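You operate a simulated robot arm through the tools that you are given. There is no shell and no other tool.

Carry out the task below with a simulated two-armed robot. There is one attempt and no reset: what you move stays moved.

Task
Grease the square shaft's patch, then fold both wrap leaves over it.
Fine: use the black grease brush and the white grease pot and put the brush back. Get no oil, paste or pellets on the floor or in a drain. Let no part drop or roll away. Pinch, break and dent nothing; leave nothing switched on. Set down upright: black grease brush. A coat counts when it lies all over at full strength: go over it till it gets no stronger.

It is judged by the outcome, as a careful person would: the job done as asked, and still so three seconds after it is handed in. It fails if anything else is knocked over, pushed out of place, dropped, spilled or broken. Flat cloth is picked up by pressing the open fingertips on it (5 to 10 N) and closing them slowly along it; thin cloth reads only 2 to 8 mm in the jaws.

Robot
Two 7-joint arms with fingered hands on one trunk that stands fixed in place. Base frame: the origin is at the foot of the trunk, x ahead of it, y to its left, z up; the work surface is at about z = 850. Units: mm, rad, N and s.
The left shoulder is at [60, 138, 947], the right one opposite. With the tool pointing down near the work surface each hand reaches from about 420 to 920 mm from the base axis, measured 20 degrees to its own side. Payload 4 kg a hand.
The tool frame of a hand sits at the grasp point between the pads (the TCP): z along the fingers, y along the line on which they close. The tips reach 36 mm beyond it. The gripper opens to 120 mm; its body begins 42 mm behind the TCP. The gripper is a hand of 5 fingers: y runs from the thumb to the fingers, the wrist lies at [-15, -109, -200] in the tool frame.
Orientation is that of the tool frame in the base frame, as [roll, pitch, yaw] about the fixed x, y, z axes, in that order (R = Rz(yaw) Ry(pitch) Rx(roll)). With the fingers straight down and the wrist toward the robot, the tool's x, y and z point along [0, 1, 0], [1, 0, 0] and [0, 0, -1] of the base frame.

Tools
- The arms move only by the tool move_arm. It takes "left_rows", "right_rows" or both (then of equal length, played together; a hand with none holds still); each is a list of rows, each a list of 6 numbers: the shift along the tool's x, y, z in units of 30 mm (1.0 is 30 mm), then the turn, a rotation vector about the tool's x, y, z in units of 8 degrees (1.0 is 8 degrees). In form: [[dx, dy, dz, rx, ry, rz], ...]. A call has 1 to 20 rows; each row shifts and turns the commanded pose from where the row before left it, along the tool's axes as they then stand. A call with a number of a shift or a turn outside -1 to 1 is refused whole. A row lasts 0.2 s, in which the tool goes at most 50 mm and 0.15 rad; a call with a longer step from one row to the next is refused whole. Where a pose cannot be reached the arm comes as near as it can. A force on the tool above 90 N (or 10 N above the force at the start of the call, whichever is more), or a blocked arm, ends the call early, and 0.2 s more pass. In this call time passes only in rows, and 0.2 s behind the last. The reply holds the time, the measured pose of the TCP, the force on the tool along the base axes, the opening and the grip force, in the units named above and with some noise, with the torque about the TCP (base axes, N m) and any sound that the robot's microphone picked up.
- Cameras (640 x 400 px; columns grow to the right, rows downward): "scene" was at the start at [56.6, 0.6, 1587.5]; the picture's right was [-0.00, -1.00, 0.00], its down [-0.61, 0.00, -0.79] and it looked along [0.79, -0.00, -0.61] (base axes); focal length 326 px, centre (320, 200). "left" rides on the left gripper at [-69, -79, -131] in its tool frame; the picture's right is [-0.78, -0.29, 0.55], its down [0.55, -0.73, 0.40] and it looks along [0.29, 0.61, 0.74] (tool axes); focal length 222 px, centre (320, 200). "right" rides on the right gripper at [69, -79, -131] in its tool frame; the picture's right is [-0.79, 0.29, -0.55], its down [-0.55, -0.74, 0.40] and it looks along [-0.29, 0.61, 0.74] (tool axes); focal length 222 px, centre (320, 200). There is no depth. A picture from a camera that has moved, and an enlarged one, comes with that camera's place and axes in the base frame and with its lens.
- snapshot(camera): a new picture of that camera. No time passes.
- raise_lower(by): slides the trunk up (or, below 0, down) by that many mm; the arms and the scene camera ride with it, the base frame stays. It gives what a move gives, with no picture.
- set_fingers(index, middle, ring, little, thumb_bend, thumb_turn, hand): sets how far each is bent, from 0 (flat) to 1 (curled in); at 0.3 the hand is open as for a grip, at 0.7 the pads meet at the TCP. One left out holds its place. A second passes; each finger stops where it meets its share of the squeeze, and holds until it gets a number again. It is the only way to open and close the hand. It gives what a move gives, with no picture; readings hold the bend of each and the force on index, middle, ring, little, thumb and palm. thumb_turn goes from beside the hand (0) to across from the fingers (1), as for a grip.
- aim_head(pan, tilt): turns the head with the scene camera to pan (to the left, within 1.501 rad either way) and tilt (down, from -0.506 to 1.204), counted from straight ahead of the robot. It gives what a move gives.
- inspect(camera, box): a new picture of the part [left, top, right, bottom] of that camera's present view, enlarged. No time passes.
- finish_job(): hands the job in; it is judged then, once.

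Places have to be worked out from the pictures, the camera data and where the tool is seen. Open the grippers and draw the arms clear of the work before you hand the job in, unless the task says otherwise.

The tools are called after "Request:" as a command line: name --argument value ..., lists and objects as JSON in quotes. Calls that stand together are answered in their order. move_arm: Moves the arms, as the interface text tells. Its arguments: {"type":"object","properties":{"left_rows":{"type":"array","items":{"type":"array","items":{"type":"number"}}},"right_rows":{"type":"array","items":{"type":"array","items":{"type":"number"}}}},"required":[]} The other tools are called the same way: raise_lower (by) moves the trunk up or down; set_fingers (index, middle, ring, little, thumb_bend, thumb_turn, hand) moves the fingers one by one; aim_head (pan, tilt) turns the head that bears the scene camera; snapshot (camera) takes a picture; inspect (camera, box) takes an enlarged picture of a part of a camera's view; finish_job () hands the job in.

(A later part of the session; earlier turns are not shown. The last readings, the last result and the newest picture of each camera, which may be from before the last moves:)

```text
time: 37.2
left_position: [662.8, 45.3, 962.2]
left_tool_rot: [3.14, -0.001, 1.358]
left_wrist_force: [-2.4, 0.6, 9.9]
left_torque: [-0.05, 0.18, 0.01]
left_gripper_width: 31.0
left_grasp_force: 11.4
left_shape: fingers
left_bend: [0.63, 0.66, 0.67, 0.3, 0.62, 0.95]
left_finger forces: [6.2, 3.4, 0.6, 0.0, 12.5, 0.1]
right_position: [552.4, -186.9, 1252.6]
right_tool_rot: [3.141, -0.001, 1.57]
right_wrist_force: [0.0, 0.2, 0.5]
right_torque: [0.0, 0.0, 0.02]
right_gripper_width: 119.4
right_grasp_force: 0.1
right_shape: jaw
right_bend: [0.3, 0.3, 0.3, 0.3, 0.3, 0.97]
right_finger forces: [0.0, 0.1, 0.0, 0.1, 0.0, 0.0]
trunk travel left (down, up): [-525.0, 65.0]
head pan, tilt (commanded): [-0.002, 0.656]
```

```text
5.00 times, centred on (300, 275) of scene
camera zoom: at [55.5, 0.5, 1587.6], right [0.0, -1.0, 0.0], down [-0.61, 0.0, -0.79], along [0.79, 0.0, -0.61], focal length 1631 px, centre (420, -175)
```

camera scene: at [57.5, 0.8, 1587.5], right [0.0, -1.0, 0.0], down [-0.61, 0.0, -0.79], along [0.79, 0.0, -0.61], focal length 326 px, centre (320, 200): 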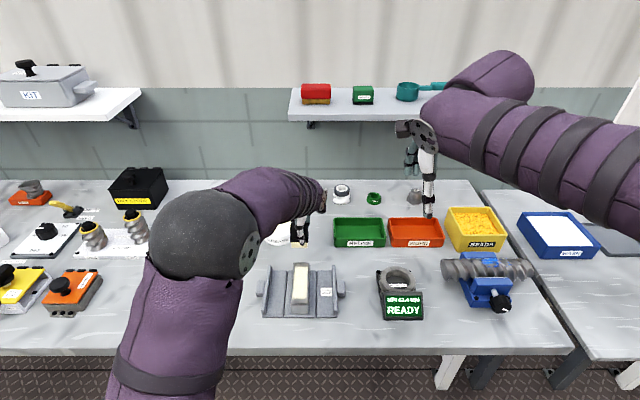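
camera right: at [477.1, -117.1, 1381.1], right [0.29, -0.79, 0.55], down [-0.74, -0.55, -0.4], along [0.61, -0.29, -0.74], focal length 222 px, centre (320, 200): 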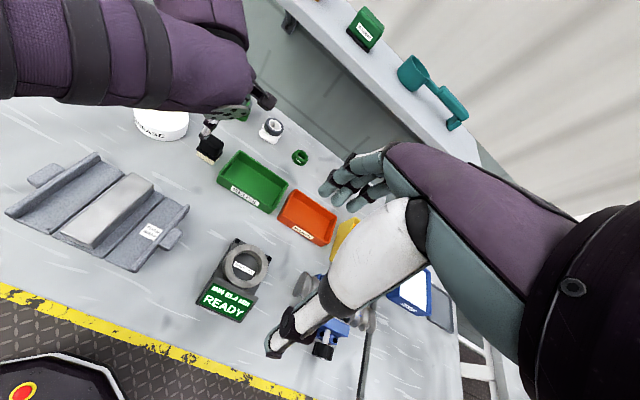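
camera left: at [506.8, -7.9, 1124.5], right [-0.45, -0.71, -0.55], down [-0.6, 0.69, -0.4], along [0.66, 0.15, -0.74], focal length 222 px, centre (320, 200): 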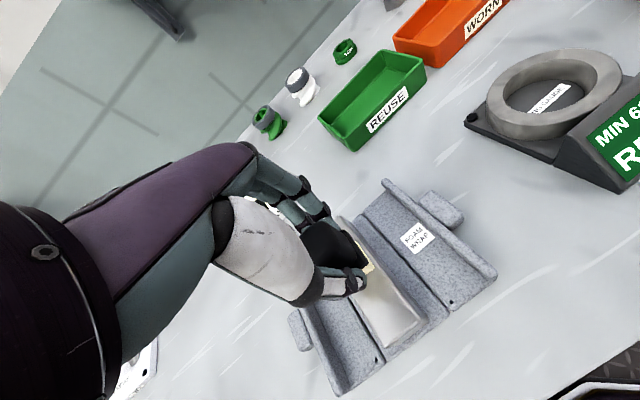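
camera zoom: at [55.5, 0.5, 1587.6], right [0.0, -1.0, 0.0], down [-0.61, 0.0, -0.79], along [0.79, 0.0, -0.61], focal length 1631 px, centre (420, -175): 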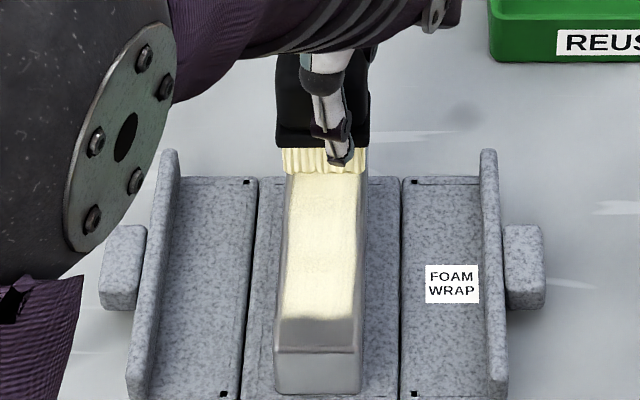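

The coat is denser now, with 10 N at the rear. I shift 6 mm toward the right edge and stroke back to the front.

Request:
move_arm --left_rows '[[-0.196, 0.042, -0.05, 0, 0, 0], [-0.071, -0.3325, 0, 0, 0, 0], [-0.071, -0.3325, 0, 0, 0, 0], [-0.071, -0.3325, 0, 0, 0, 0], [-0.071, -0.3325, 0, 0, 0, 0], [-0.071, -0.3325, 0, 0, 0, 0], [-0.071, -0.3325, 0, 0, 0, 0], [-0.071, -0.3325, 0, 0, 0, 0], [-0.071, -0.3325, 0, 0, 0, 0], [-0.071, -0.3325, 0, 0, 0, 0], [-0.071, -0.3325, 0, 0, 0, 0], [-0.071, -0.3325, 0, 0, 0, 0]]'

Request:
inspect --camera "right" --box '[60, 150, 160, 260]'

```text
time: 39.8
left_position: [547.3, 39.4, 962.3]
left_tool_rot: [3.141, 0.001, 1.361]
left_wrist_force: [-0.7, -0.1, 1.0]
left_torque: [-0.03, 0.0, 0.0]
left_gripper_width: 30.9
left_grasp_force: 10.9
left_shape: fingers
left_bend: [0.63, 0.65, 0.67, 0.3, 0.62, 0.95]
left_finger forces: [6.3, 3.5, 1.1, 0.0, 10.8, 0.0]
right_position: [553.4, -186.9, 1252.2]
right_tool_rot: [-3.141, 0.001, 1.571]
right_wrist_force: [1.4, 1.1, 0.0]
right_torque: [-0.02, -0.01, 0.01]
right_gripper_width: 119.5
right_grasp_force: 0.1
right_shape: jaw
right_bend: [0.3, 0.3, 0.3, 0.3, 0.3, 0.97]
right_finger forces: [0.0, 0.1, 0.1, 0.0, 0.0, 0.0]
trunk travel left (down, up): [-525.0, 65.0]
head pan, tilt (commanded): [-0.002, 0.656]
```

```text
3.64 times, centred on (110, 205) of right
camera zoom: at [475.8, -116.5, 1381.6], right [0.29, -0.79, 0.55], down [-0.74, -0.55, -0.4], along [0.61, -0.29, -0.74], focal length 808 px, centre (1084, 182)
```

zoom: 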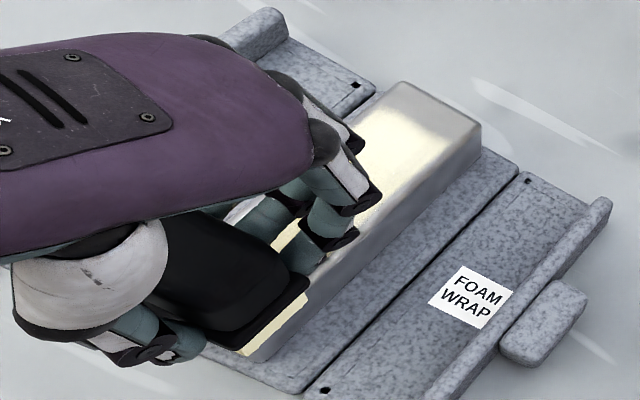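

Contact got light here (1 N), so I press 2 mm more. I stroke back to the rear on this side, keeping contact.

Request:
move_arm --left_rows '[[0, 0, 0.09, 0, 0, 0], [0.071, 0.3325, 0, 0, 0, 0], [0.071, 0.3325, 0, 0, 0, 0], [0.071, 0.3325, 0, 0, 0, 0], [0.071, 0.3325, 0, 0, 0, 0], [0.071, 0.3325, 0, 0, 0, 0], [0.071, 0.3325, 0, 0, 0, 0], [0.071, 0.3325, 0, 0, 0, 0], [0.071, 0.3325, 0, 0, 0, 0], [0.071, 0.3325, 0, 0, 0, 0], [0.071, 0.3325, 0, 0, 0, 0], [0.071, 0.3325, 0, 0, 0, 0]]'

Request:
inspect --camera "scene" --box '[280, 255, 320, 310]'

```text
time: 42.4
left_position: [661.2, 39.4, 961.7]
left_tool_rot: [3.139, -0.001, 1.363]
left_wrist_force: [-1.9, 0.2, 9.5]
left_torque: [-0.04, 0.23, -0.03]
left_gripper_width: 31.2
left_grasp_force: 11.6
left_shape: fingers
left_bend: [0.64, 0.66, 0.68, 0.3, 0.62, 0.95]
left_finger forces: [6.1, 3.2, 0.6, 0.1, 12.6, 0.0]
right_position: [553.2, -187.3, 1251.5]
right_tool_rot: [-3.14, 0.002, 1.572]
right_wrist_force: [-1.0, 0.2, 0.0]
right_torque: [-0.02, -0.03, -0.01]
right_gripper_width: 119.7
right_grasp_force: 0.0
right_shape: jaw
right_bend: [0.3, 0.3, 0.3, 0.3, 0.3, 0.97]
right_finger forces: [0.0, 0.1, 0.1, 0.0, 0.0, 0.0]
trunk travel left (down, up): [-525.0, 65.0]
head pan, tilt (commanded): [-0.002, 0.656]
```

```text
7.27 times, centred on (300, 282) of scene
camera zoom: at [55.7, 0.6, 1587.6], right [0.0, -1.0, 0.0], down [-0.61, 0.0, -0.79], along [0.79, 0.0, -0.61], focal length 2372 px, centre (466, -400)
```

zoom: 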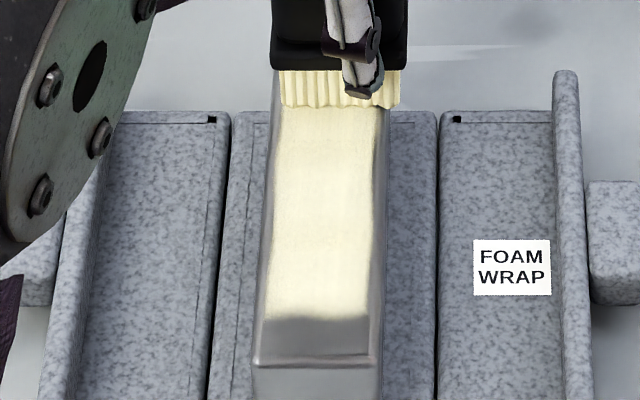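

Coat now looks nearly uniform. I make another full front-and-back round down the middle with steady pressure and compare.

Request:
move_arm --left_rows '[[0.098, -0.021, 0, 0, 0, 0], [-0.071, -0.3325, 0, 0, 0, 0], [-0.071, -0.3325, 0, 0, 0, 0], [-0.071, -0.3325, 0, 0, 0, 0], [-0.071, -0.3325, 0, 0, 0, 0], [-0.071, -0.3325, 0, 0, 0, 0], [-0.071, -0.3325, 0, 0, 0, 0], [-0.071, -0.3325, 0, 0, 0, 0], [-0.071, -0.3325, 0, 0, 0, 0], [-0.071, -0.3325, 0, 0, 0, 0], [-0.071, -0.3325, 0, 0, 0, 0], [-0.071, -0.3325, 0, 0, 0, 0]]'

Request:
move_arm --left_rows '[[0.05, -0.01, 0.02, 0, 0, 0], [0.071, 0.3325, 0, 0, 0, 0], [0.071, 0.3325, 0, 0, 0, 0], [0.071, 0.3325, 0, 0, 0, 0], [0.071, 0.3325, 0, 0, 0, 0], [0.071, 0.3325, 0, 0, 0, 0], [0.071, 0.3325, 0, 0, 0, 0], [0.071, 0.3325, 0, 0, 0, 0], [0.071, 0.3325, 0, 0, 0, 0], [0.071, 0.3325, 0, 0, 0, 0], [0.071, 0.3325, 0, 0, 0, 0], [0.071, 0.3325, 0, 0, 0, 0]]'

Request:
inspect --camera "scene" --box '[280, 255, 320, 310]'

```text
time: 45.0
left_position: [546.8, 42.9, 960.7]
left_tool_rot: [-3.141, 0.001, 1.361]
left_wrist_force: [2.7, 0.1, 12.5]
left_torque: [-0.03, -0.07, 0.01]
left_gripper_width: 31.0
left_grasp_force: 12.2
left_shape: fingers
left_bend: [0.63, 0.65, 0.67, 0.3, 0.62, 0.95]
left_finger forces: [8.0, 4.6, 1.2, 0.1, 11.1, 0.0]
right_position: [551.7, -187.7, 1252.5]
right_tool_rot: [-3.141, 0.0, 1.57]
right_wrist_force: [0.1, -0.6, 0.2]
right_torque: [-0.02, -0.01, -0.03]
right_gripper_width: 119.7
right_grasp_force: 0.0
right_shape: jaw
right_bend: [0.3, 0.3, 0.3, 0.3, 0.3, 0.97]
right_finger forces: [0.0, 0.0, 0.0, 0.0, 0.0, 0.0]
trunk travel left (down, up): [-525.0, 65.0]
head pan, tilt (commanded): [-0.002, 0.656]
```

```text
time: 47.6
left_position: [661.2, 43.2, 961.3]
left_tool_rot: [-3.141, 0.001, 1.36]
left_wrist_force: [-1.7, -1.1, 8.2]
left_torque: [-0.08, 0.17, 0.01]
left_gripper_width: 31.3
left_grasp_force: 10.8
left_shape: fingers
left_bend: [0.63, 0.66, 0.68, 0.3, 0.62, 0.95]
left_finger forces: [6.0, 3.4, 0.5, 0.1, 12.2, 0.1]
right_position: [553.1, -188.5, 1252.3]
right_tool_rot: [3.141, -0.001, 1.571]
right_wrist_force: [0.7, -0.1, -0.1]
right_torque: [0.0, 0.01, 0.01]
right_gripper_width: 119.6
right_grasp_force: 0.0
right_shape: jaw
right_bend: [0.3, 0.3, 0.3, 0.3, 0.3, 0.97]
right_finger forces: [0.0, 0.0, 0.0, 0.1, 0.1, 0.0]
trunk travel left (down, up): [-525.0, 65.0]
head pan, tilt (commanded): [-0.002, 0.656]
```

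```text
7.27 times, centred on (300, 282) of scene
camera zoom: at [55.9, 0.6, 1587.6], right [0.0, -1.0, 0.0], down [-0.61, 0.0, -0.79], along [0.79, 0.0, -0.61], focal length 2372 px, centre (466, -400)
```

zoom: 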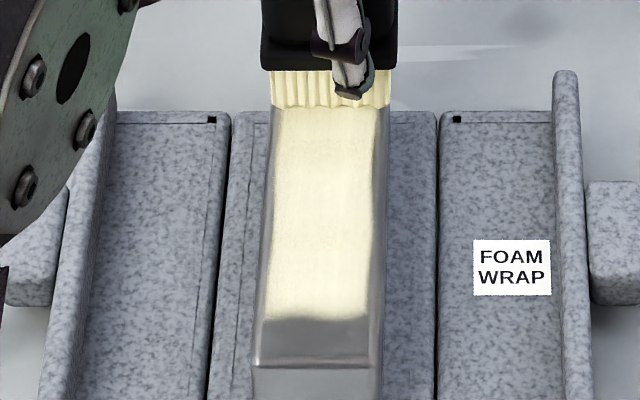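

It is still getting slightly denser at the front, so I do another round, a little left of centre going forward and a little right coming back.

Request:
move_arm --left_rows '[[0.09, -0.02, 0, 0, 0, 0], [-0.071, -0.3325, 0, 0, 0, 0], [-0.071, -0.3325, 0, 0, 0, 0], [-0.071, -0.3325, 0, 0, 0, 0], [-0.071, -0.3325, 0, 0, 0, 0], [-0.071, -0.3325, 0, 0, 0, 0], [-0.071, -0.3325, 0, 0, 0, 0], [-0.071, -0.3325, 0, 0, 0, 0], [-0.071, -0.3325, 0, 0, 0, 0], [-0.071, -0.3325, 0, 0, 0, 0], [-0.071, -0.3325, 0, 0, 0, 0], [-0.071, -0.3325, 0, 0, 0, 0]]'

Request:
move_arm --left_rows '[[-0.22, 0.047, 0, 0, 0, 0], [0.071, 0.3325, 0, 0, 0, 0], [0.071, 0.3325, 0, 0, 0, 0], [0.071, 0.3325, 0, 0, 0, 0], [0.071, 0.3325, 0, 0, 0, 0], [0.071, 0.3325, 0, 0, 0, 0], [0.071, 0.3325, 0, 0, 0, 0], [0.071, 0.3325, 0, 0, 0, 0], [0.071, 0.3325, 0, 0, 0, 0], [0.071, 0.3325, 0, 0, 0, 0], [0.071, 0.3325, 0, 0, 0, 0], [0.071, 0.3325, 0, 0, 0, 0]]'

Request:
inspect --camera "scene" --box '[280, 255, 320, 310]'

```text
time: 50.2
left_position: [547.6, 46.5, 960.2]
left_tool_rot: [3.141, 0.001, 1.362]
left_wrist_force: [2.6, -0.5, 12.3]
left_torque: [-0.04, -0.04, 0.04]
left_gripper_width: 31.0
left_grasp_force: 12.8
left_shape: fingers
left_bend: [0.63, 0.65, 0.67, 0.3, 0.62, 0.95]
left_finger forces: [7.8, 4.7, 1.2, 0.0, 10.9, 0.0]
right_position: [552.3, -186.9, 1252.1]
right_tool_rot: [3.14, -0.002, 1.57]
right_wrist_force: [0.2, 0.8, -0.4]
right_torque: [0.0, -0.03, 0.01]
right_gripper_width: 119.8
right_grasp_force: 0.1
right_shape: jaw
right_bend: [0.3, 0.3, 0.3, 0.3, 0.3, 0.97]
right_finger forces: [0.1, 0.1, 0.0, 0.1, 0.0, 0.0]
trunk travel left (down, up): [-525.0, 65.0]
head pan, tilt (commanded): [-0.002, 0.656]
```

```text
time: 52.8
left_position: [661.3, 40.0, 960.6]
left_tool_rot: [-3.14, 0.002, 1.36]
left_wrist_force: [-1.7, 0.2, 5.2]
left_torque: [-0.01, 0.1, 0.0]
left_gripper_width: 31.3
left_grasp_force: 11.3
left_shape: fingers
left_bend: [0.63, 0.66, 0.67, 0.3, 0.62, 0.95]
left_finger forces: [6.2, 3.5, 0.8, 0.0, 12.0, 0.0]
right_position: [553.3, -187.2, 1251.5]
right_tool_rot: [3.141, 0.0, 1.572]
right_wrist_force: [-0.6, 0.2, -0.5]
right_torque: [-0.02, 0.0, -0.04]
right_gripper_width: 119.5
right_grasp_force: 0.1
right_shape: jaw
right_bend: [0.3, 0.3, 0.3, 0.3, 0.3, 0.97]
right_finger forces: [0.0, 0.0, 0.0, 0.1, 0.1, 0.1]
trunk travel left (down, up): [-525.0, 65.0]
head pan, tilt (commanded): [-0.002, 0.656]
```

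```text
7.27 times, centred on (300, 282) of scene
camera zoom: at [56.3, 0.6, 1587.5], right [0.0, -1.0, 0.0], down [-0.61, 0.0, -0.79], along [0.79, 0.0, -0.61], focal length 2372 px, centre (466, -400)
```

zoom: 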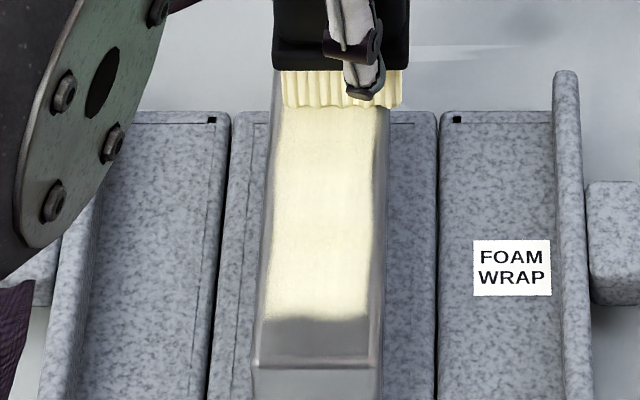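

Little changes now between passes. I lift the brush away to compare the coat with the earlier view.

Request:
move_arm --left_rows '[[0, 0, -0.3, 0, 0, 0], [0, 0, -0.6, 0, 0, 0], [0.15, 0.7, -0.4, 0, 0, 0], [0.6, 0.7, 0, 0, 0, 0], [0.6, 0.7, 0, 0, 0, 0], [0, 0, 0, 0, 0, 0]]'

Request:
inspect --camera "scene" --box '[288, 262, 312, 306]'

Request:
inspect --camera "right" --box '[80, 165, 150, 245]'

Request:
inspect --camera "scene" --box '[280, 195, 330, 255]'

```text
time: 54.2
left_position: [732.4, 67.0, 999.8]
left_tool_rot: [-3.141, 0.0, 1.36]
left_wrist_force: [0.3, 0.5, -0.6]
left_torque: [0.0, -0.04, -0.03]
left_gripper_width: 31.1
left_grasp_force: 9.7
left_shape: fingers
left_bend: [0.63, 0.66, 0.67, 0.3, 0.62, 0.95]
left_finger forces: [6.3, 3.7, 0.8, 0.1, 10.7, 0.0]
right_position: [554.0, -186.5, 1251.9]
right_tool_rot: [3.141, 0.0, 1.57]
right_wrist_force: [0.5, 0.8, 0.7]
right_torque: [0.03, -0.03, 0.0]
right_gripper_width: 119.6
right_grasp_force: 0.0
right_shape: jaw
right_bend: [0.3, 0.3, 0.3, 0.3, 0.3, 0.97]
right_finger forces: [0.0, 0.0, 0.1, 0.1, 0.0, 0.0]
trunk travel left (down, up): [-525.0, 65.0]
head pan, tilt (commanded): [-0.002, 0.656]
```

```text
9.09 times, centred on (300, 284) of scene
camera zoom: at [56.4, 0.3, 1587.6], right [0.0, -1.0, 0.0], down [-0.61, 0.0, -0.79], along [0.79, 0.0, -0.61], focal length 2965 px, centre (502, -564)
```

zoom: 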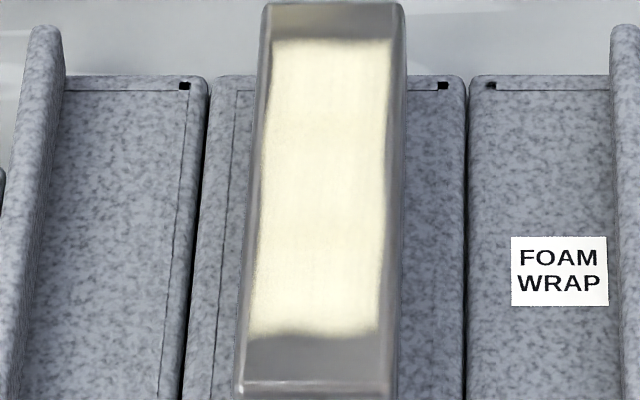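

```text
5.00 times, centred on (115, 205) of right
camera zoom: at [475.7, -116.8, 1381.7], right [0.29, -0.79, 0.55], down [-0.74, -0.55, -0.4], along [0.61, -0.29, -0.74], focal length 1111 px, centre (1345, 175)
```

zoom: 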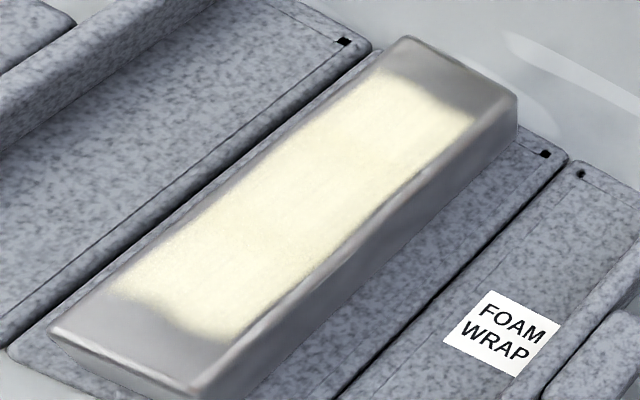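

```text
6.67 times, centred on (305, 225) of scene
camera zoom: at [56.4, 0.3, 1587.6], right [0.0, -1.0, 0.0], down [-0.61, 0.0, -0.79], along [0.79, 0.0, -0.61], focal length 2174 px, centre (420, 33)
```

zoom: 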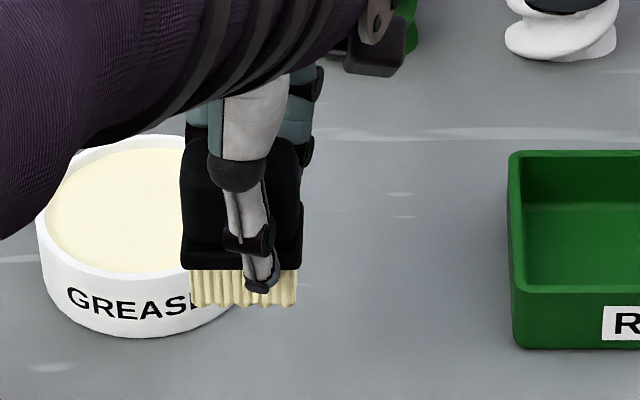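

The coat is clearly more even than before. To be sure it is at full strength, I load the brush once more and do further rounds, starting with the dip.

Request:
move_arm --left_rows '[[0.6465, 0.732, 0, 0, 0, 0], [0.6465, 0.732, 0, 0, 0, 0], [0.6465, 0.732, 0, 0, 0, 0], [0.6465, 0.732, 0, 0, 0, 0], [0, 0, 0, 0, 0, 0], [0, 0, 0.6, 0, 0, 0], [0, 0, 0.6, 0, 0, 0], [0, 0, 0.4, 0, 0, 0], [0, 0, 0.2, 0, 0, 0], [0, 0, 0.08, 0, 0, 0], [0, 0, 0, 0, 0, 0]]'

Request:
inspect --camera "scene" --box '[240, 190, 310, 250]'

```text
time: 56.6
left_position: [834.3, 124.8, 944.7]
left_tool_rot: [3.139, 0.0, 1.36]
left_wrist_force: [-0.8, 0.8, 9.3]
left_torque: [-0.02, 0.09, -0.05]
left_gripper_width: 31.2
left_grasp_force: 11.4
left_shape: fingers
left_bend: [0.63, 0.66, 0.67, 0.3, 0.62, 0.95]
left_finger forces: [6.6, 3.8, 0.8, 0.1, 11.7, 0.0]
right_position: [552.7, -186.6, 1252.4]
right_tool_rot: [-3.14, -0.001, 1.57]
right_wrist_force: [-0.5, -0.1, 0.0]
right_torque: [0.01, 0.0, 0.01]
right_gripper_width: 119.5
right_grasp_force: 0.1
right_shape: jaw
right_bend: [0.3, 0.3, 0.3, 0.3, 0.3, 0.97]
right_finger forces: [0.0, 0.0, 0.0, 0.0, 0.0, 0.0]
trunk travel left (down, up): [-525.0, 65.0]
head pan, tilt (commanded): [-0.002, 0.656]
```

```text
6.67 times, centred on (275, 220) of scene
camera zoom: at [55.6, 0.5, 1587.7], right [0.0, -1.0, 0.0], down [-0.61, 0.0, -0.79], along [0.79, 0.0, -0.61], focal length 2174 px, centre (620, 67)
```

zoom: 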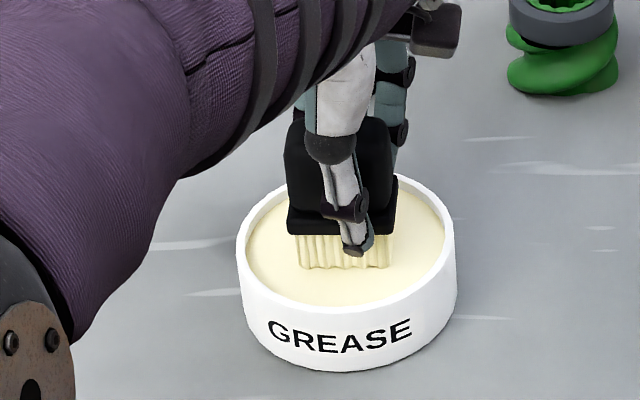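

The brush is dipped with 9 N. I lift out and carry it back over the shaft.

Request:
move_arm --left_rows '[[0, 0, -0.2, 0, 0, 0], [0, 0, -0.4, 0, 0, 0], [0, 0, -0.6, 0, 0, 0], [0, 0, -0.5, 0, 0, 0], [-0.479, -0.786, 0, 0, 0, 0], [-0.479, -0.786, 0, 0, 0, 0], [-0.479, -0.786, 0, 0, 0, 0], [-0.479, -0.786, 0, 0, 0, 0], [-0.479, -0.786, 0, 0, 0, 0], [-0.479, -0.786, 0, 0, 0, 0], [-0.479, -0.786, 0, 0, 0, 0], [-0.479, -0.786, 0, 0, 0, 0], [-0.479, -0.786, 0, 0, 0, 0], [0, 0, 0, 0, 0, 0]]'

Request:
inspect --camera "scene" --box '[270, 245, 330, 315]'

```text
time: 59.6
left_position: [599.3, 42.1, 992.0]
left_tool_rot: [3.142, 0.0, 1.36]
left_wrist_force: [-0.2, 0.3, -0.2]
left_torque: [-0.03, 0.02, -0.01]
left_gripper_width: 31.3
left_grasp_force: 10.3
left_shape: fingers
left_bend: [0.63, 0.66, 0.67, 0.3, 0.62, 0.95]
left_finger forces: [6.2, 3.4, 0.9, 0.0, 10.6, 0.0]
right_position: [553.4, -187.5, 1251.5]
right_tool_rot: [3.141, 0.0, 1.57]
right_wrist_force: [0.3, 0.0, 0.5]
right_torque: [-0.03, 0.04, 0.01]
right_gripper_width: 119.7
right_grasp_force: 0.0
right_shape: jaw
right_bend: [0.3, 0.3, 0.3, 0.3, 0.3, 0.97]
right_finger forces: [0.0, 0.0, 0.0, 0.0, 0.0, 0.0]
trunk travel left (down, up): [-525.0, 65.0]
head pan, tilt (commanded): [-0.002, 0.656]
```

```text
5.71 times, centred on (300, 280) of scene
camera zoom: at [57.2, 0.8, 1587.5], right [0.0, -1.0, 0.0], down [-0.61, 0.0, -0.79], along [0.79, 0.0, -0.61], focal length 1864 px, centre (434, -257)
```

zoom: 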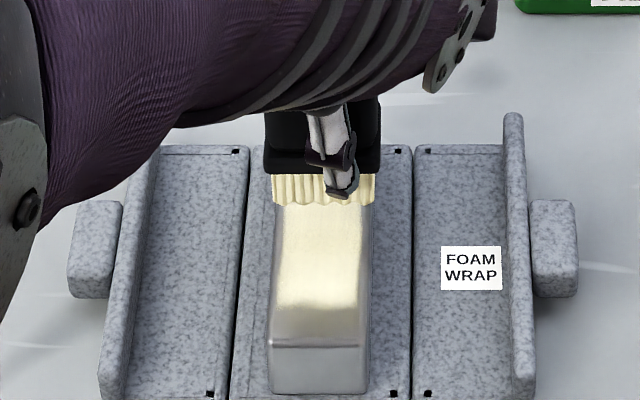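

The brush sits about 2 mm right of before, so I correct that while lowering. Then I stroke to the front and back again.

Request:
move_arm --left_rows '[[0.05, -0.01, 0.5, 0, 0, 0], [0.01, 0, 0.35, 0, 0, 0], [0, 0, 0.12, 0, 0, 0], [0, 0, 0.06, 0, 0, 0], [-0.07, -0.326, 0, 0, 0, 0], [-0.07, -0.326, 0, 0, 0, 0], [-0.07, -0.326, 0, 0, 0, 0], [-0.07, -0.326, 0, 0, 0, 0], [-0.07, -0.326, 0, 0, 0, 0]]'

Request:
move_arm --left_rows '[[0.08, -0.017, 0.02, 0, 0, 0], [0.071, 0.3325, 0, 0, 0, 0], [0.071, 0.3325, 0, 0, 0, 0], [0.071, 0.3325, 0, 0, 0, 0], [0.071, 0.3325, 0, 0, 0, 0], [0.071, 0.3325, 0, 0, 0, 0], [0.071, 0.3325, 0, 0, 0, 0], [0.071, 0.3325, 0, 0, 0, 0], [0.071, 0.3325, 0, 0, 0, 0], [0.071, 0.3325, 0, 0, 0, 0], [0.071, 0.3325, 0, 0, 0, 0], [0.071, 0.3325, 0, 0, 0, 0]]'

```text
time: 61.6
left_position: [548.3, 42.6, 962.0]
left_tool_rot: [-3.141, 0.0, 1.361]
left_wrist_force: [0.6, -0.3, -1.2]
left_torque: [0.01, -0.02, 0.03]
left_gripper_width: 31.3
left_grasp_force: 10.5
left_shape: fingers
left_bend: [0.63, 0.66, 0.67, 0.3, 0.62, 0.95]
left_finger forces: [6.3, 3.4, 0.9, 0.0, 10.5, 0.1]
right_position: [552.6, -187.5, 1252.0]
right_tool_rot: [-3.141, 0.001, 1.57]
right_wrist_force: [0.6, 0.3, 0.2]
right_torque: [0.02, -0.03, -0.02]
right_gripper_width: 119.8
right_grasp_force: 0.1
right_shape: jaw
right_bend: [0.3, 0.3, 0.3, 0.3, 0.3, 0.97]
right_finger forces: [0.0, 0.0, 0.0, 0.1, 0.1, 0.0]
trunk travel left (down, up): [-525.0, 65.0]
head pan, tilt (commanded): [-0.002, 0.656]
```

```text
time: 64.2
left_position: [661.6, 42.8, 961.9]
left_tool_rot: [-3.14, 0.001, 1.36]
left_wrist_force: [0.2, -0.7, -0.4]
left_torque: [0.01, 0.0, -0.03]
left_gripper_width: 31.2
left_grasp_force: 10.2
left_shape: fingers
left_bend: [0.63, 0.66, 0.67, 0.3, 0.62, 0.95]
left_finger forces: [6.3, 3.4, 0.8, 0.0, 10.5, 0.0]
right_position: [553.3, -187.8, 1250.4]
right_tool_rot: [-3.14, 0.0, 1.572]
right_wrist_force: [-0.2, 0.6, 0.5]
right_torque: [-0.01, -0.04, -0.02]
right_gripper_width: 119.7
right_grasp_force: 0.1
right_shape: jaw
right_bend: [0.3, 0.3, 0.3, 0.3, 0.3, 0.97]
right_finger forces: [0.1, 0.1, 0.1, 0.0, 0.0, 0.0]
trunk travel left (down, up): [-525.0, 65.0]
head pan, tilt (commanded): [-0.002, 0.656]
```

There was no contact on that round (0 N), since the brush has slid a few mm up in the hand. I lower 4 mm and repeat the forward stroke.

Request:
move_arm --left_rows '[[0, 0, 0.07, 0, 0, 0], [0, 0, 0.07, 0, 0, 0], [-0.071, -0.3325, 0, 0, 0, 0], [-0.071, -0.3325, 0, 0, 0, 0], [-0.071, -0.3325, 0, 0, 0, 0], [-0.071, -0.3325, 0, 0, 0, 0], [-0.071, -0.3325, 0, 0, 0, 0], [-0.071, -0.3325, 0, 0, 0, 0], [-0.071, -0.3325, 0, 0, 0, 0], [-0.071, -0.3325, 0, 0, 0, 0], [-0.071, -0.3325, 0, 0, 0, 0], [-0.071, -0.3325, 0, 0, 0, 0], [-0.071, -0.3325, 0, 0, 0, 0]]'

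Request:
inspect --camera "scene" --box '[270, 255, 330, 315]'

```text
time: 67.0
left_position: [546.1, 45.7, 954.8]
left_tool_rot: [-3.139, 0.001, 1.362]
left_wrist_force: [0.8, -0.9, 11.9]
left_torque: [-0.03, 0.02, 0.04]
left_gripper_width: 30.9
left_grasp_force: 11.3
left_shape: fingers
left_bend: [0.63, 0.65, 0.67, 0.3, 0.63, 0.95]
left_finger forces: [7.0, 4.1, 0.9, 0.0, 11.6, 0.0]
right_position: [553.0, -187.3, 1251.6]
right_tool_rot: [3.141, 0.0, 1.57]
right_wrist_force: [0.1, 0.0, 0.3]
right_torque: [0.01, 0.01, -0.02]
right_gripper_width: 119.8
right_grasp_force: 0.0
right_shape: jaw
right_bend: [0.3, 0.3, 0.3, 0.3, 0.3, 0.97]
right_finger forces: [0.0, 0.0, 0.0, 0.1, 0.0, 0.0]
trunk travel left (down, up): [-525.0, 65.0]
head pan, tilt (commanded): [-0.002, 0.656]
```

```text
6.67 times, centred on (300, 285) of scene
camera zoom: at [55.6, 0.4, 1587.4], right [0.0, -1.0, 0.0], down [-0.61, 0.0, -0.79], along [0.79, 0.0, -0.61], focal length 2174 px, centre (453, -367)
```

zoom: 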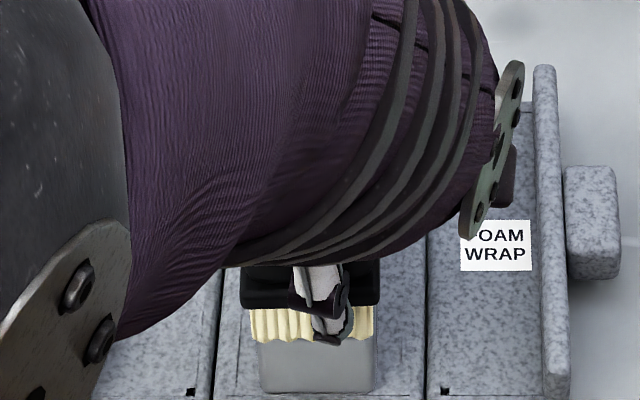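

The TCP is lower than expected (955) here, so the brush may have tipped over the front edge or slid in the grip. I check with the other cameras before moving.

Request:
inspect --camera "right" --box '[30, 180, 150, 280]'

Request:
inspect --camera "left" --box '[270, 180, 430, 340]'

Request:
inspect --camera "scene" --box '[285, 285, 320, 320]'

```text
4.00 times, centred on (90, 230) of right
camera zoom: at [475.0, -116.7, 1381.8], right [0.29, -0.79, 0.55], down [-0.74, -0.55, -0.4], along [0.61, -0.29, -0.74], focal length 888 px, centre (1240, 80)
```

zoom: 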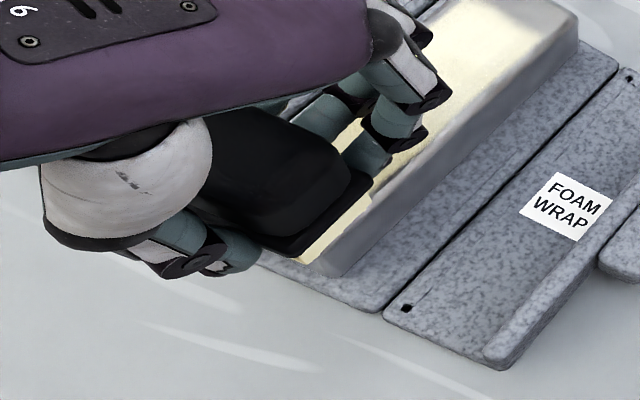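

```text
2.50 times, centred on (350, 260) of left
camera zoom: at [454.7, -4.5, 1088.7], right [-0.45, -0.71, -0.55], down [-0.61, 0.69, -0.39], along [0.66, 0.15, -0.74], focal length 555 px, centre (245, 50)
```

zoom: 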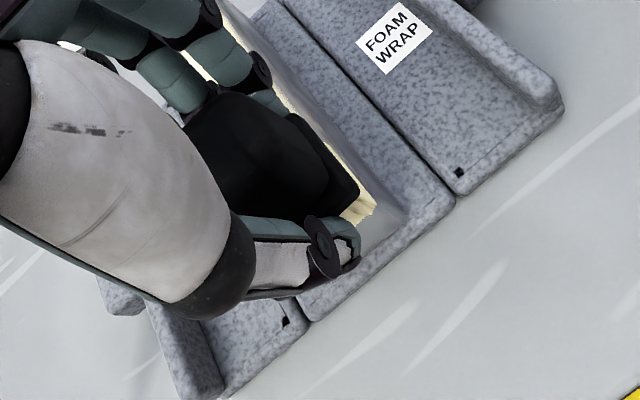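

```text
11.43 times, centred on (302, 302) of scene
camera zoom: at [55.6, 0.4, 1587.4], right [0.0, -1.0, 0.0], down [-0.61, 0.0, -0.79], along [0.79, 0.0, -0.61], focal length 3727 px, centre (520, -971)
```

zoom: 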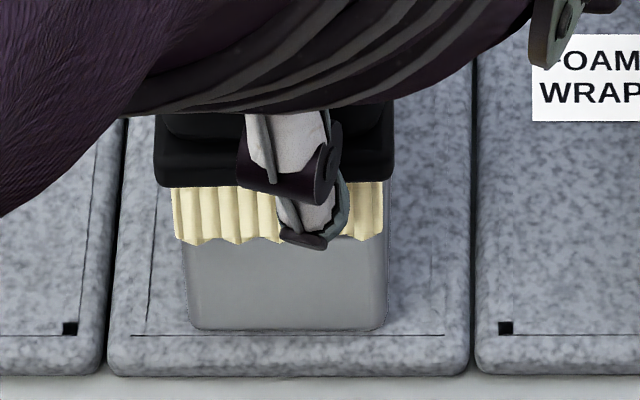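

The brush is still flat on the shaft, about 3 mm left and slightly higher in the grip, and the low z reading was partly noise. I shift 3 mm right and stroke back to the rear, keeping contact.

Request:
move_arm --left_rows '[[-0.1, 0.021, 0, 0, 0, 0], [0.071, 0.3325, 0, 0, 0, 0], [0.071, 0.3325, 0, 0, 0, 0], [0.071, 0.3325, 0, 0, 0, 0], [0.071, 0.3325, 0, 0, 0, 0], [0.071, 0.3325, 0, 0, 0, 0], [0.071, 0.3325, 0, 0, 0, 0], [0.071, 0.3325, 0, 0, 0, 0], [0.071, 0.3325, 0, 0, 0, 0], [0.071, 0.3325, 0, 0, 0, 0], [0.071, 0.3325, 0, 0, 0, 0]]'

Request:
inspect --camera "scene" --box '[280, 255, 320, 310]'

Request:
inspect --camera "right" --box '[60, 130, 180, 250]'

```text
time: 69.4
left_position: [650.9, 41.4, 957.9]
left_tool_rot: [-3.141, 0.0, 1.359]
left_wrist_force: [-0.1, -0.3, -0.1]
left_torque: [-0.02, 0.03, 0.03]
left_gripper_width: 31.0
left_grasp_force: 10.8
left_shape: fingers
left_bend: [0.63, 0.66, 0.67, 0.3, 0.62, 0.96]
left_finger forces: [6.1, 3.5, 0.8, 0.0, 10.4, 0.0]
right_position: [554.2, -188.2, 1252.0]
right_tool_rot: [3.14, 0.0, 1.571]
right_wrist_force: [-0.3, 0.1, 0.2]
right_torque: [-0.04, 0.0, 0.08]
right_gripper_width: 119.4
right_grasp_force: 0.0
right_shape: jaw
right_bend: [0.3, 0.3, 0.3, 0.3, 0.3, 0.97]
right_finger forces: [0.0, 0.0, 0.1, 0.0, 0.1, 0.0]
trunk travel left (down, up): [-525.0, 65.0]
head pan, tilt (commanded): [-0.002, 0.656]
```

```text
7.27 times, centred on (300, 282) of scene
camera zoom: at [56.9, 0.5, 1587.5], right [0.0, -1.0, 0.0], down [-0.61, 0.0, -0.79], along [0.79, 0.0, -0.61], focal length 2372 px, centre (466, -400)
```

zoom: 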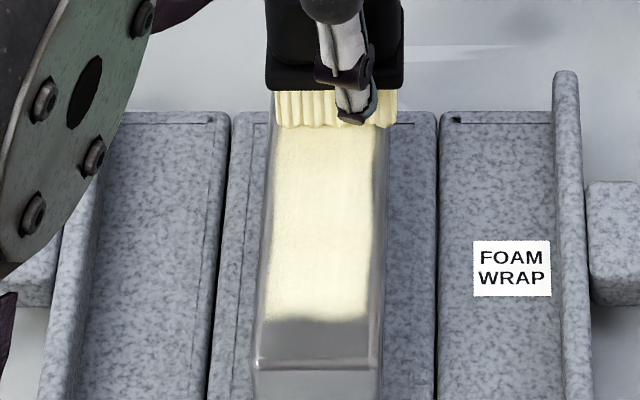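

```text
3.33 times, centred on (120, 190) of right
camera zoom: at [476.2, -116.6, 1381.4], right [0.29, -0.79, 0.55], down [-0.74, -0.55, -0.4], along [0.61, -0.29, -0.74], focal length 740 px, centre (987, 233)
```

zoom: 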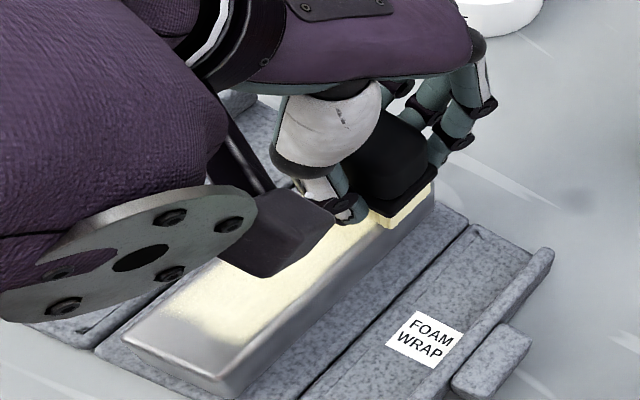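

The brush slides up a little in the grip when pressed hard. I firm up the grip moderately before the last passes.

Request:
set_fingers --hand "left" --index 0.73 --middle 0.74 --ring 0.76 --thumb_bend 0.73

Request:
inspect --camera "scene" --box '[280, 240, 330, 300]'

Request:
inspect --camera "left" --box '[270, 180, 430, 340]'

```text
time: 70.4
left_position: [650.7, 41.8, 957.3]
left_tool_rot: [-3.141, -0.002, 1.361]
left_wrist_force: [-0.2, -0.1, -0.7]
left_torque: [-0.01, -0.01, 0.03]
left_gripper_width: 30.7
left_grasp_force: 24.3
left_shape: fingers
left_bend: [0.64, 0.72, 0.74, 0.3, 0.62, 0.93]
left_finger forces: [12.2, 5.8, 6.8, 0.1, 24.7, 0.0]
right_position: [553.8, -186.6, 1253.0]
right_tool_rot: [-3.141, 0.0, 1.572]
right_wrist_force: [-0.1, -0.1, -0.5]
right_torque: [0.0, -0.03, 0.01]
right_gripper_width: 119.8
right_grasp_force: 0.0
right_shape: jaw
right_bend: [0.3, 0.3, 0.3, 0.3, 0.3, 0.97]
right_finger forces: [0.0, 0.0, 0.0, 0.1, 0.0, 0.0]
trunk travel left (down, up): [-525.0, 65.0]
head pan, tilt (commanded): [-0.002, 0.656]
```

```text
6.67 times, centred on (305, 270) of scene
camera zoom: at [56.8, 0.6, 1587.5], right [0.0, -1.0, 0.0], down [-0.61, 0.0, -0.79], along [0.79, 0.0, -0.61], focal length 2174 px, centre (420, -267)
```

zoom: 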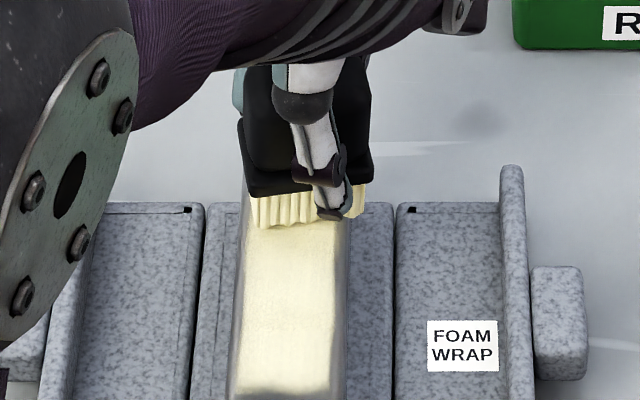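

```text
2.50 times, centred on (350, 260) of left
camera zoom: at [558.6, -8.7, 1090.1], right [-0.45, -0.71, -0.55], down [-0.6, 0.69, -0.4], along [0.66, 0.15, -0.74], focal length 555 px, centre (245, 50)
```

zoom: 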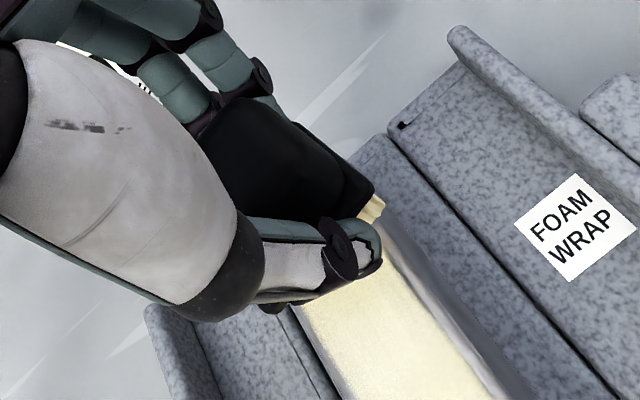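

The grip is now 24 N but the brush turned about 12° more in yaw. I lift slightly and counter-rotate the hand to square it up again.

Request:
move_arm --left_rows '[[0, 0, -0.2, 0, 0, 0], [0, 0, -0.1, 0, 0, 0.5], [0, 0, 0, 0, 0, 0.5], [0, 0, 0, 0, 0, 0.5], [0, 0, 0, 0, 0, 0]]'

Request:
inspect --camera "scene" --box '[280, 240, 330, 300]'

Request:
inspect --camera "right" --box '[60, 130, 180, 250]'

```text
time: 71.6
left_position: [651.1, 40.1, 966.5]
left_tool_rot: [3.141, 0.001, 1.15]
left_wrist_force: [0.8, 1.2, -1.1]
left_torque: [-0.03, 0.0, -0.02]
left_gripper_width: 30.8
left_grasp_force: 24.4
left_shape: fingers
left_bend: [0.64, 0.72, 0.74, 0.3, 0.62, 0.93]
left_finger forces: [12.2, 5.8, 6.6, 0.0, 24.7, 0.0]
right_position: [554.6, -187.4, 1251.8]
right_tool_rot: [-3.141, -0.002, 1.569]
right_wrist_force: [-0.4, 0.7, 0.7]
right_torque: [-0.01, -0.01, 0.02]
right_gripper_width: 119.8
right_grasp_force: 0.1
right_shape: jaw
right_bend: [0.3, 0.3, 0.3, 0.3, 0.3, 0.97]
right_finger forces: [0.1, 0.0, 0.0, 0.1, 0.0, 0.0]
trunk travel left (down, up): [-525.0, 65.0]
head pan, tilt (commanded): [-0.002, 0.656]
```

```text
6.67 times, centred on (305, 270) of scene
camera zoom: at [56.7, 0.3, 1587.5], right [0.0, -1.0, 0.0], down [-0.61, 0.0, -0.79], along [0.79, 0.0, -0.61], focal length 2174 px, centre (420, -267)
```

zoom: 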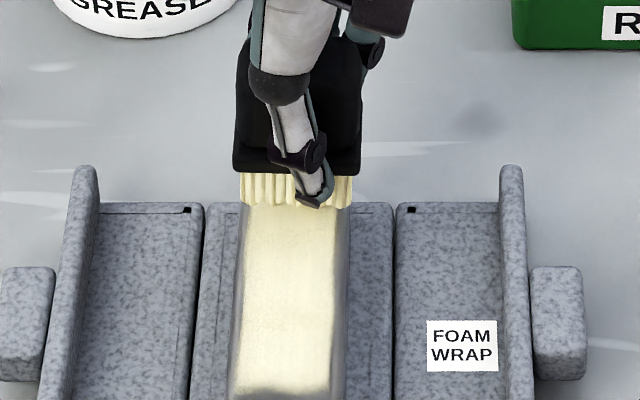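

```text
3.33 times, centred on (120, 190) of right
camera zoom: at [476.0, -116.9, 1381.5], right [0.29, -0.79, 0.55], down [-0.74, -0.55, -0.4], along [0.61, -0.29, -0.74], focal length 740 px, centre (987, 233)
```

zoom: 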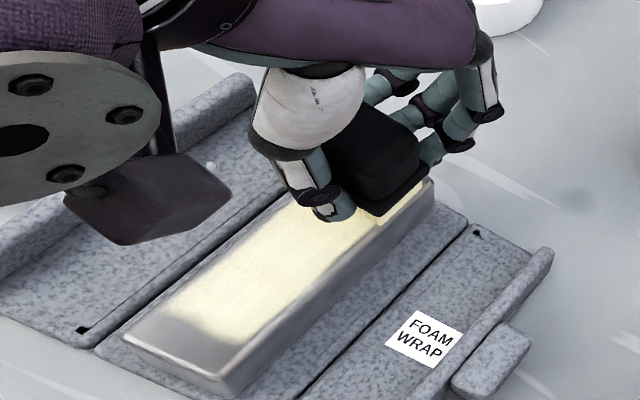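

The brush is square to the shaft again and centred. I lower it back into light contact and check the force.

Request:
move_arm --left_rows '[[0, 0, 0.2, 0, 0, 0], [0, 0, 0.1, 0, 0, 0], [0, 0, 0.05, 0, 0, 0], [0, 0, 0.0, 0, 0, 0]]'

```text
time: 72.6
left_position: [651.4, 42.0, 957.2]
left_tool_rot: [3.139, 0.0, 1.151]
left_wrist_force: [0.8, 0.5, 3.6]
left_torque: [-0.03, 0.12, -0.05]
left_gripper_width: 30.7
left_grasp_force: 24.6
left_shape: fingers
left_bend: [0.64, 0.72, 0.74, 0.3, 0.62, 0.93]
left_finger forces: [12.5, 5.9, 6.6, 0.0, 24.5, 0.1]
right_position: [553.0, -186.5, 1252.0]
right_tool_rot: [3.141, -0.001, 1.569]
right_wrist_force: [-0.2, 0.6, 0.1]
right_torque: [-0.01, 0.02, 0.02]
right_gripper_width: 119.6
right_grasp_force: 0.0
right_shape: jaw
right_bend: [0.3, 0.3, 0.3, 0.3, 0.3, 0.97]
right_finger forces: [0.0, 0.0, 0.1, 0.0, 0.0, 0.1]
trunk travel left (down, up): [-525.0, 65.0]
head pan, tilt (commanded): [-0.002, 0.656]
```

Contact is a gentle 3.6 N. I add 1 mm and stroke to the front, then back.

Request:
move_arm --left_rows '[[0, 0, 0.04, 0, 0, 0], [-0.143, -0.3195, 0, 0, 0, 0], [-0.143, -0.3195, 0, 0, 0, 0], [-0.143, -0.3195, 0, 0, 0, 0], [-0.143, -0.3195, 0, 0, 0, 0], [-0.143, -0.3195, 0, 0, 0, 0], [-0.143, -0.3195, 0, 0, 0, 0], [-0.143, -0.3195, 0, 0, 0, 0], [-0.143, -0.3195, 0, 0, 0, 0], [-0.143, -0.3195, 0, 0, 0, 0]]'

Request:
move_arm --left_rows '[[0, 0, 0.02, 0, 0, 0], [0.143, 0.3195, 0, 0, 0, 0], [0.143, 0.3195, 0, 0, 0, 0], [0.143, 0.3195, 0, 0, 0, 0], [0.143, 0.3195, 0, 0, 0, 0], [0.143, 0.3195, 0, 0, 0, 0], [0.143, 0.3195, 0, 0, 0, 0], [0.143, 0.3195, 0, 0, 0, 0], [0.143, 0.3195, 0, 0, 0, 0], [0.143, 0.3195, 0, 0, 0, 0]]'

Request:
inspect --camera "scene" --box '[280, 255, 320, 310]'

```text
time: 74.8
left_position: [555.2, 40.5, 955.0]
left_tool_rot: [3.141, -0.001, 1.15]
left_wrist_force: [2.3, 0.3, 9.6]
left_torque: [-0.15, 0.11, 0.01]
left_gripper_width: 31.0
left_grasp_force: 24.7
left_shape: fingers
left_bend: [0.63, 0.72, 0.74, 0.3, 0.63, 0.92]
left_finger forces: [14.6, 6.2, 5.2, 0.0, 23.4, 0.1]
right_position: [553.2, -186.5, 1253.4]
right_tool_rot: [-3.139, 0.001, 1.571]
right_wrist_force: [0.0, 0.2, -0.2]
right_torque: [0.01, -0.02, -0.01]
right_gripper_width: 119.6
right_grasp_force: 0.0
right_shape: jaw
right_bend: [0.3, 0.3, 0.3, 0.3, 0.3, 0.97]
right_finger forces: [0.1, 0.1, 0.0, 0.0, 0.0, 0.0]
trunk travel left (down, up): [-525.0, 65.0]
head pan, tilt (commanded): [-0.002, 0.656]
```

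```text
time: 77.0
left_position: [649.8, 42.1, 954.1]
left_tool_rot: [3.139, 0.0, 1.152]
left_wrist_force: [-2.5, -0.1, 11.1]
left_torque: [-0.12, 0.43, -0.03]
left_gripper_width: 30.7
left_grasp_force: 23.1
left_shape: fingers
left_bend: [0.63, 0.72, 0.75, 0.3, 0.63, 0.92]
left_finger forces: [11.6, 5.3, 5.1, 0.0, 24.5, 0.0]
right_position: [553.2, -186.7, 1252.2]
right_tool_rot: [-3.141, 0.0, 1.572]
right_wrist_force: [0.5, 0.1, -0.2]
right_torque: [0.01, 0.02, 0.0]
right_gripper_width: 119.4
right_grasp_force: 0.0
right_shape: jaw
right_bend: [0.3, 0.3, 0.3, 0.3, 0.3, 0.97]
right_finger forces: [0.0, 0.0, 0.0, 0.0, 0.0, 0.1]
trunk travel left (down, up): [-525.0, 65.0]
head pan, tilt (commanded): [-0.002, 0.656]
```

```text
7.27 times, centred on (300, 282) of scene
camera zoom: at [55.5, 0.6, 1587.6], right [0.0, -1.0, 0.0], down [-0.61, 0.0, -0.79], along [0.79, 0.0, -0.61], focal length 2372 px, centre (466, -400)
```

zoom: 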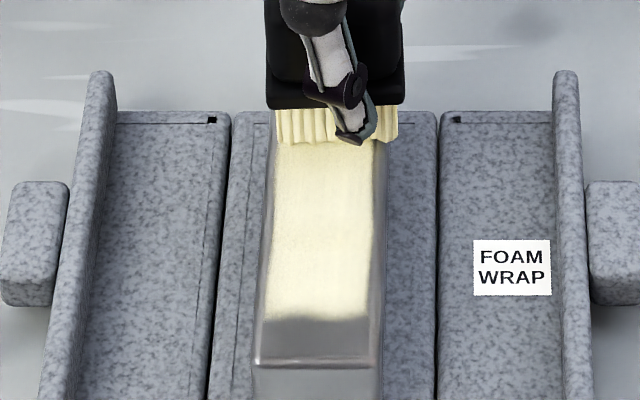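

Contact held at about 10 N both ways and the coat barely changes now. I do one last round with ±3 mm sideways offset so the edges and the front end get full cover too.

Request:
move_arm --left_rows '[[0.091, -0.041, 0, 0, 0, 0], [-0.143, -0.3195, 0, 0, 0, 0], [-0.143, -0.3195, 0, 0, 0, 0], [-0.143, -0.3195, 0, 0, 0, 0], [-0.143, -0.3195, 0, 0, 0, 0], [-0.143, -0.3195, 0, 0, 0, 0], [-0.143, -0.3195, 0, 0, 0, 0], [-0.143, -0.3195, 0, 0, 0, 0], [-0.143, -0.3195, 0, 0, 0, 0], [-0.143, -0.3195, 0, 0, 0, 0], [-0.08, -0.18, 0, 0, 0, 0]]'

Request:
move_arm --left_rows '[[-0.182, 0.082, 0.02, 0, 0, 0], [0.143, 0.3195, 0, 0, 0, 0], [0.143, 0.3195, 0, 0, 0, 0], [0.143, 0.3195, 0, 0, 0, 0], [0.143, 0.3195, 0, 0, 0, 0], [0.143, 0.3195, 0, 0, 0, 0], [0.143, 0.3195, 0, 0, 0, 0], [0.143, 0.3195, 0, 0, 0, 0], [0.143, 0.3195, 0, 0, 0, 0], [0.143, 0.3195, 0, 0, 0, 0], [0.143, 0.3195, 0, 0, 0, 0]]'

Request:
inspect --camera "scene" --box '[280, 255, 320, 310]'

```text
time: 79.4
left_position: [549.1, 45.4, 954.0]
left_tool_rot: [3.14, 0.0, 1.149]
left_wrist_force: [3.5, -1.0, 10.2]
left_torque: [-0.09, 0.04, 0.01]
left_gripper_width: 30.8
left_grasp_force: 25.6
left_shape: fingers
left_bend: [0.63, 0.72, 0.75, 0.3, 0.63, 0.92]
left_finger forces: [14.1, 6.3, 6.4, 0.0, 23.7, 0.0]
right_position: [552.6, -186.7, 1252.4]
right_tool_rot: [3.141, 0.001, 1.571]
right_wrist_force: [-1.0, 0.2, 0.6]
right_torque: [-0.02, 0.01, -0.02]
right_gripper_width: 119.7
right_grasp_force: 0.0
right_shape: jaw
right_bend: [0.3, 0.3, 0.3, 0.3, 0.3, 0.97]
right_finger forces: [0.0, 0.0, 0.0, 0.1, 0.1, 0.1]
trunk travel left (down, up): [-525.0, 65.0]
head pan, tilt (commanded): [-0.002, 0.656]
```

```text
time: 81.8
left_position: [655.5, 38.8, 953.1]
left_tool_rot: [-3.14, 0.0, 1.152]
left_wrist_force: [-1.5, -0.6, 5.4]
left_torque: [-0.07, 0.21, -0.06]
left_gripper_width: 30.7
left_grasp_force: 23.8
left_shape: fingers
left_bend: [0.64, 0.72, 0.75, 0.3, 0.63, 0.92]
left_finger forces: [12.1, 5.8, 5.1, 0.0, 24.4, 0.1]
right_position: [553.8, -186.3, 1251.4]
right_tool_rot: [3.141, 0.001, 1.571]
right_wrist_force: [0.7, -0.6, 0.3]
right_torque: [-0.01, 0.0, -0.02]
right_gripper_width: 119.8
right_grasp_force: 0.1
right_shape: jaw
right_bend: [0.3, 0.3, 0.3, 0.3, 0.3, 0.97]
right_finger forces: [0.0, 0.0, 0.0, 0.1, 0.0, 0.0]
trunk travel left (down, up): [-525.0, 65.0]
head pan, tilt (commanded): [-0.002, 0.656]
```

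```text
7.27 times, centred on (300, 282) of scene
camera zoom: at [56.4, 0.6, 1587.5], right [0.0, -1.0, 0.0], down [-0.61, 0.0, -0.79], along [0.79, 0.0, -0.61], focal length 2372 px, centre (466, -400)
```

zoom: 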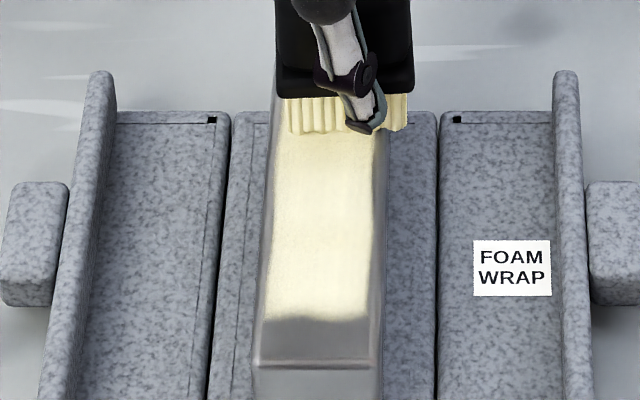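

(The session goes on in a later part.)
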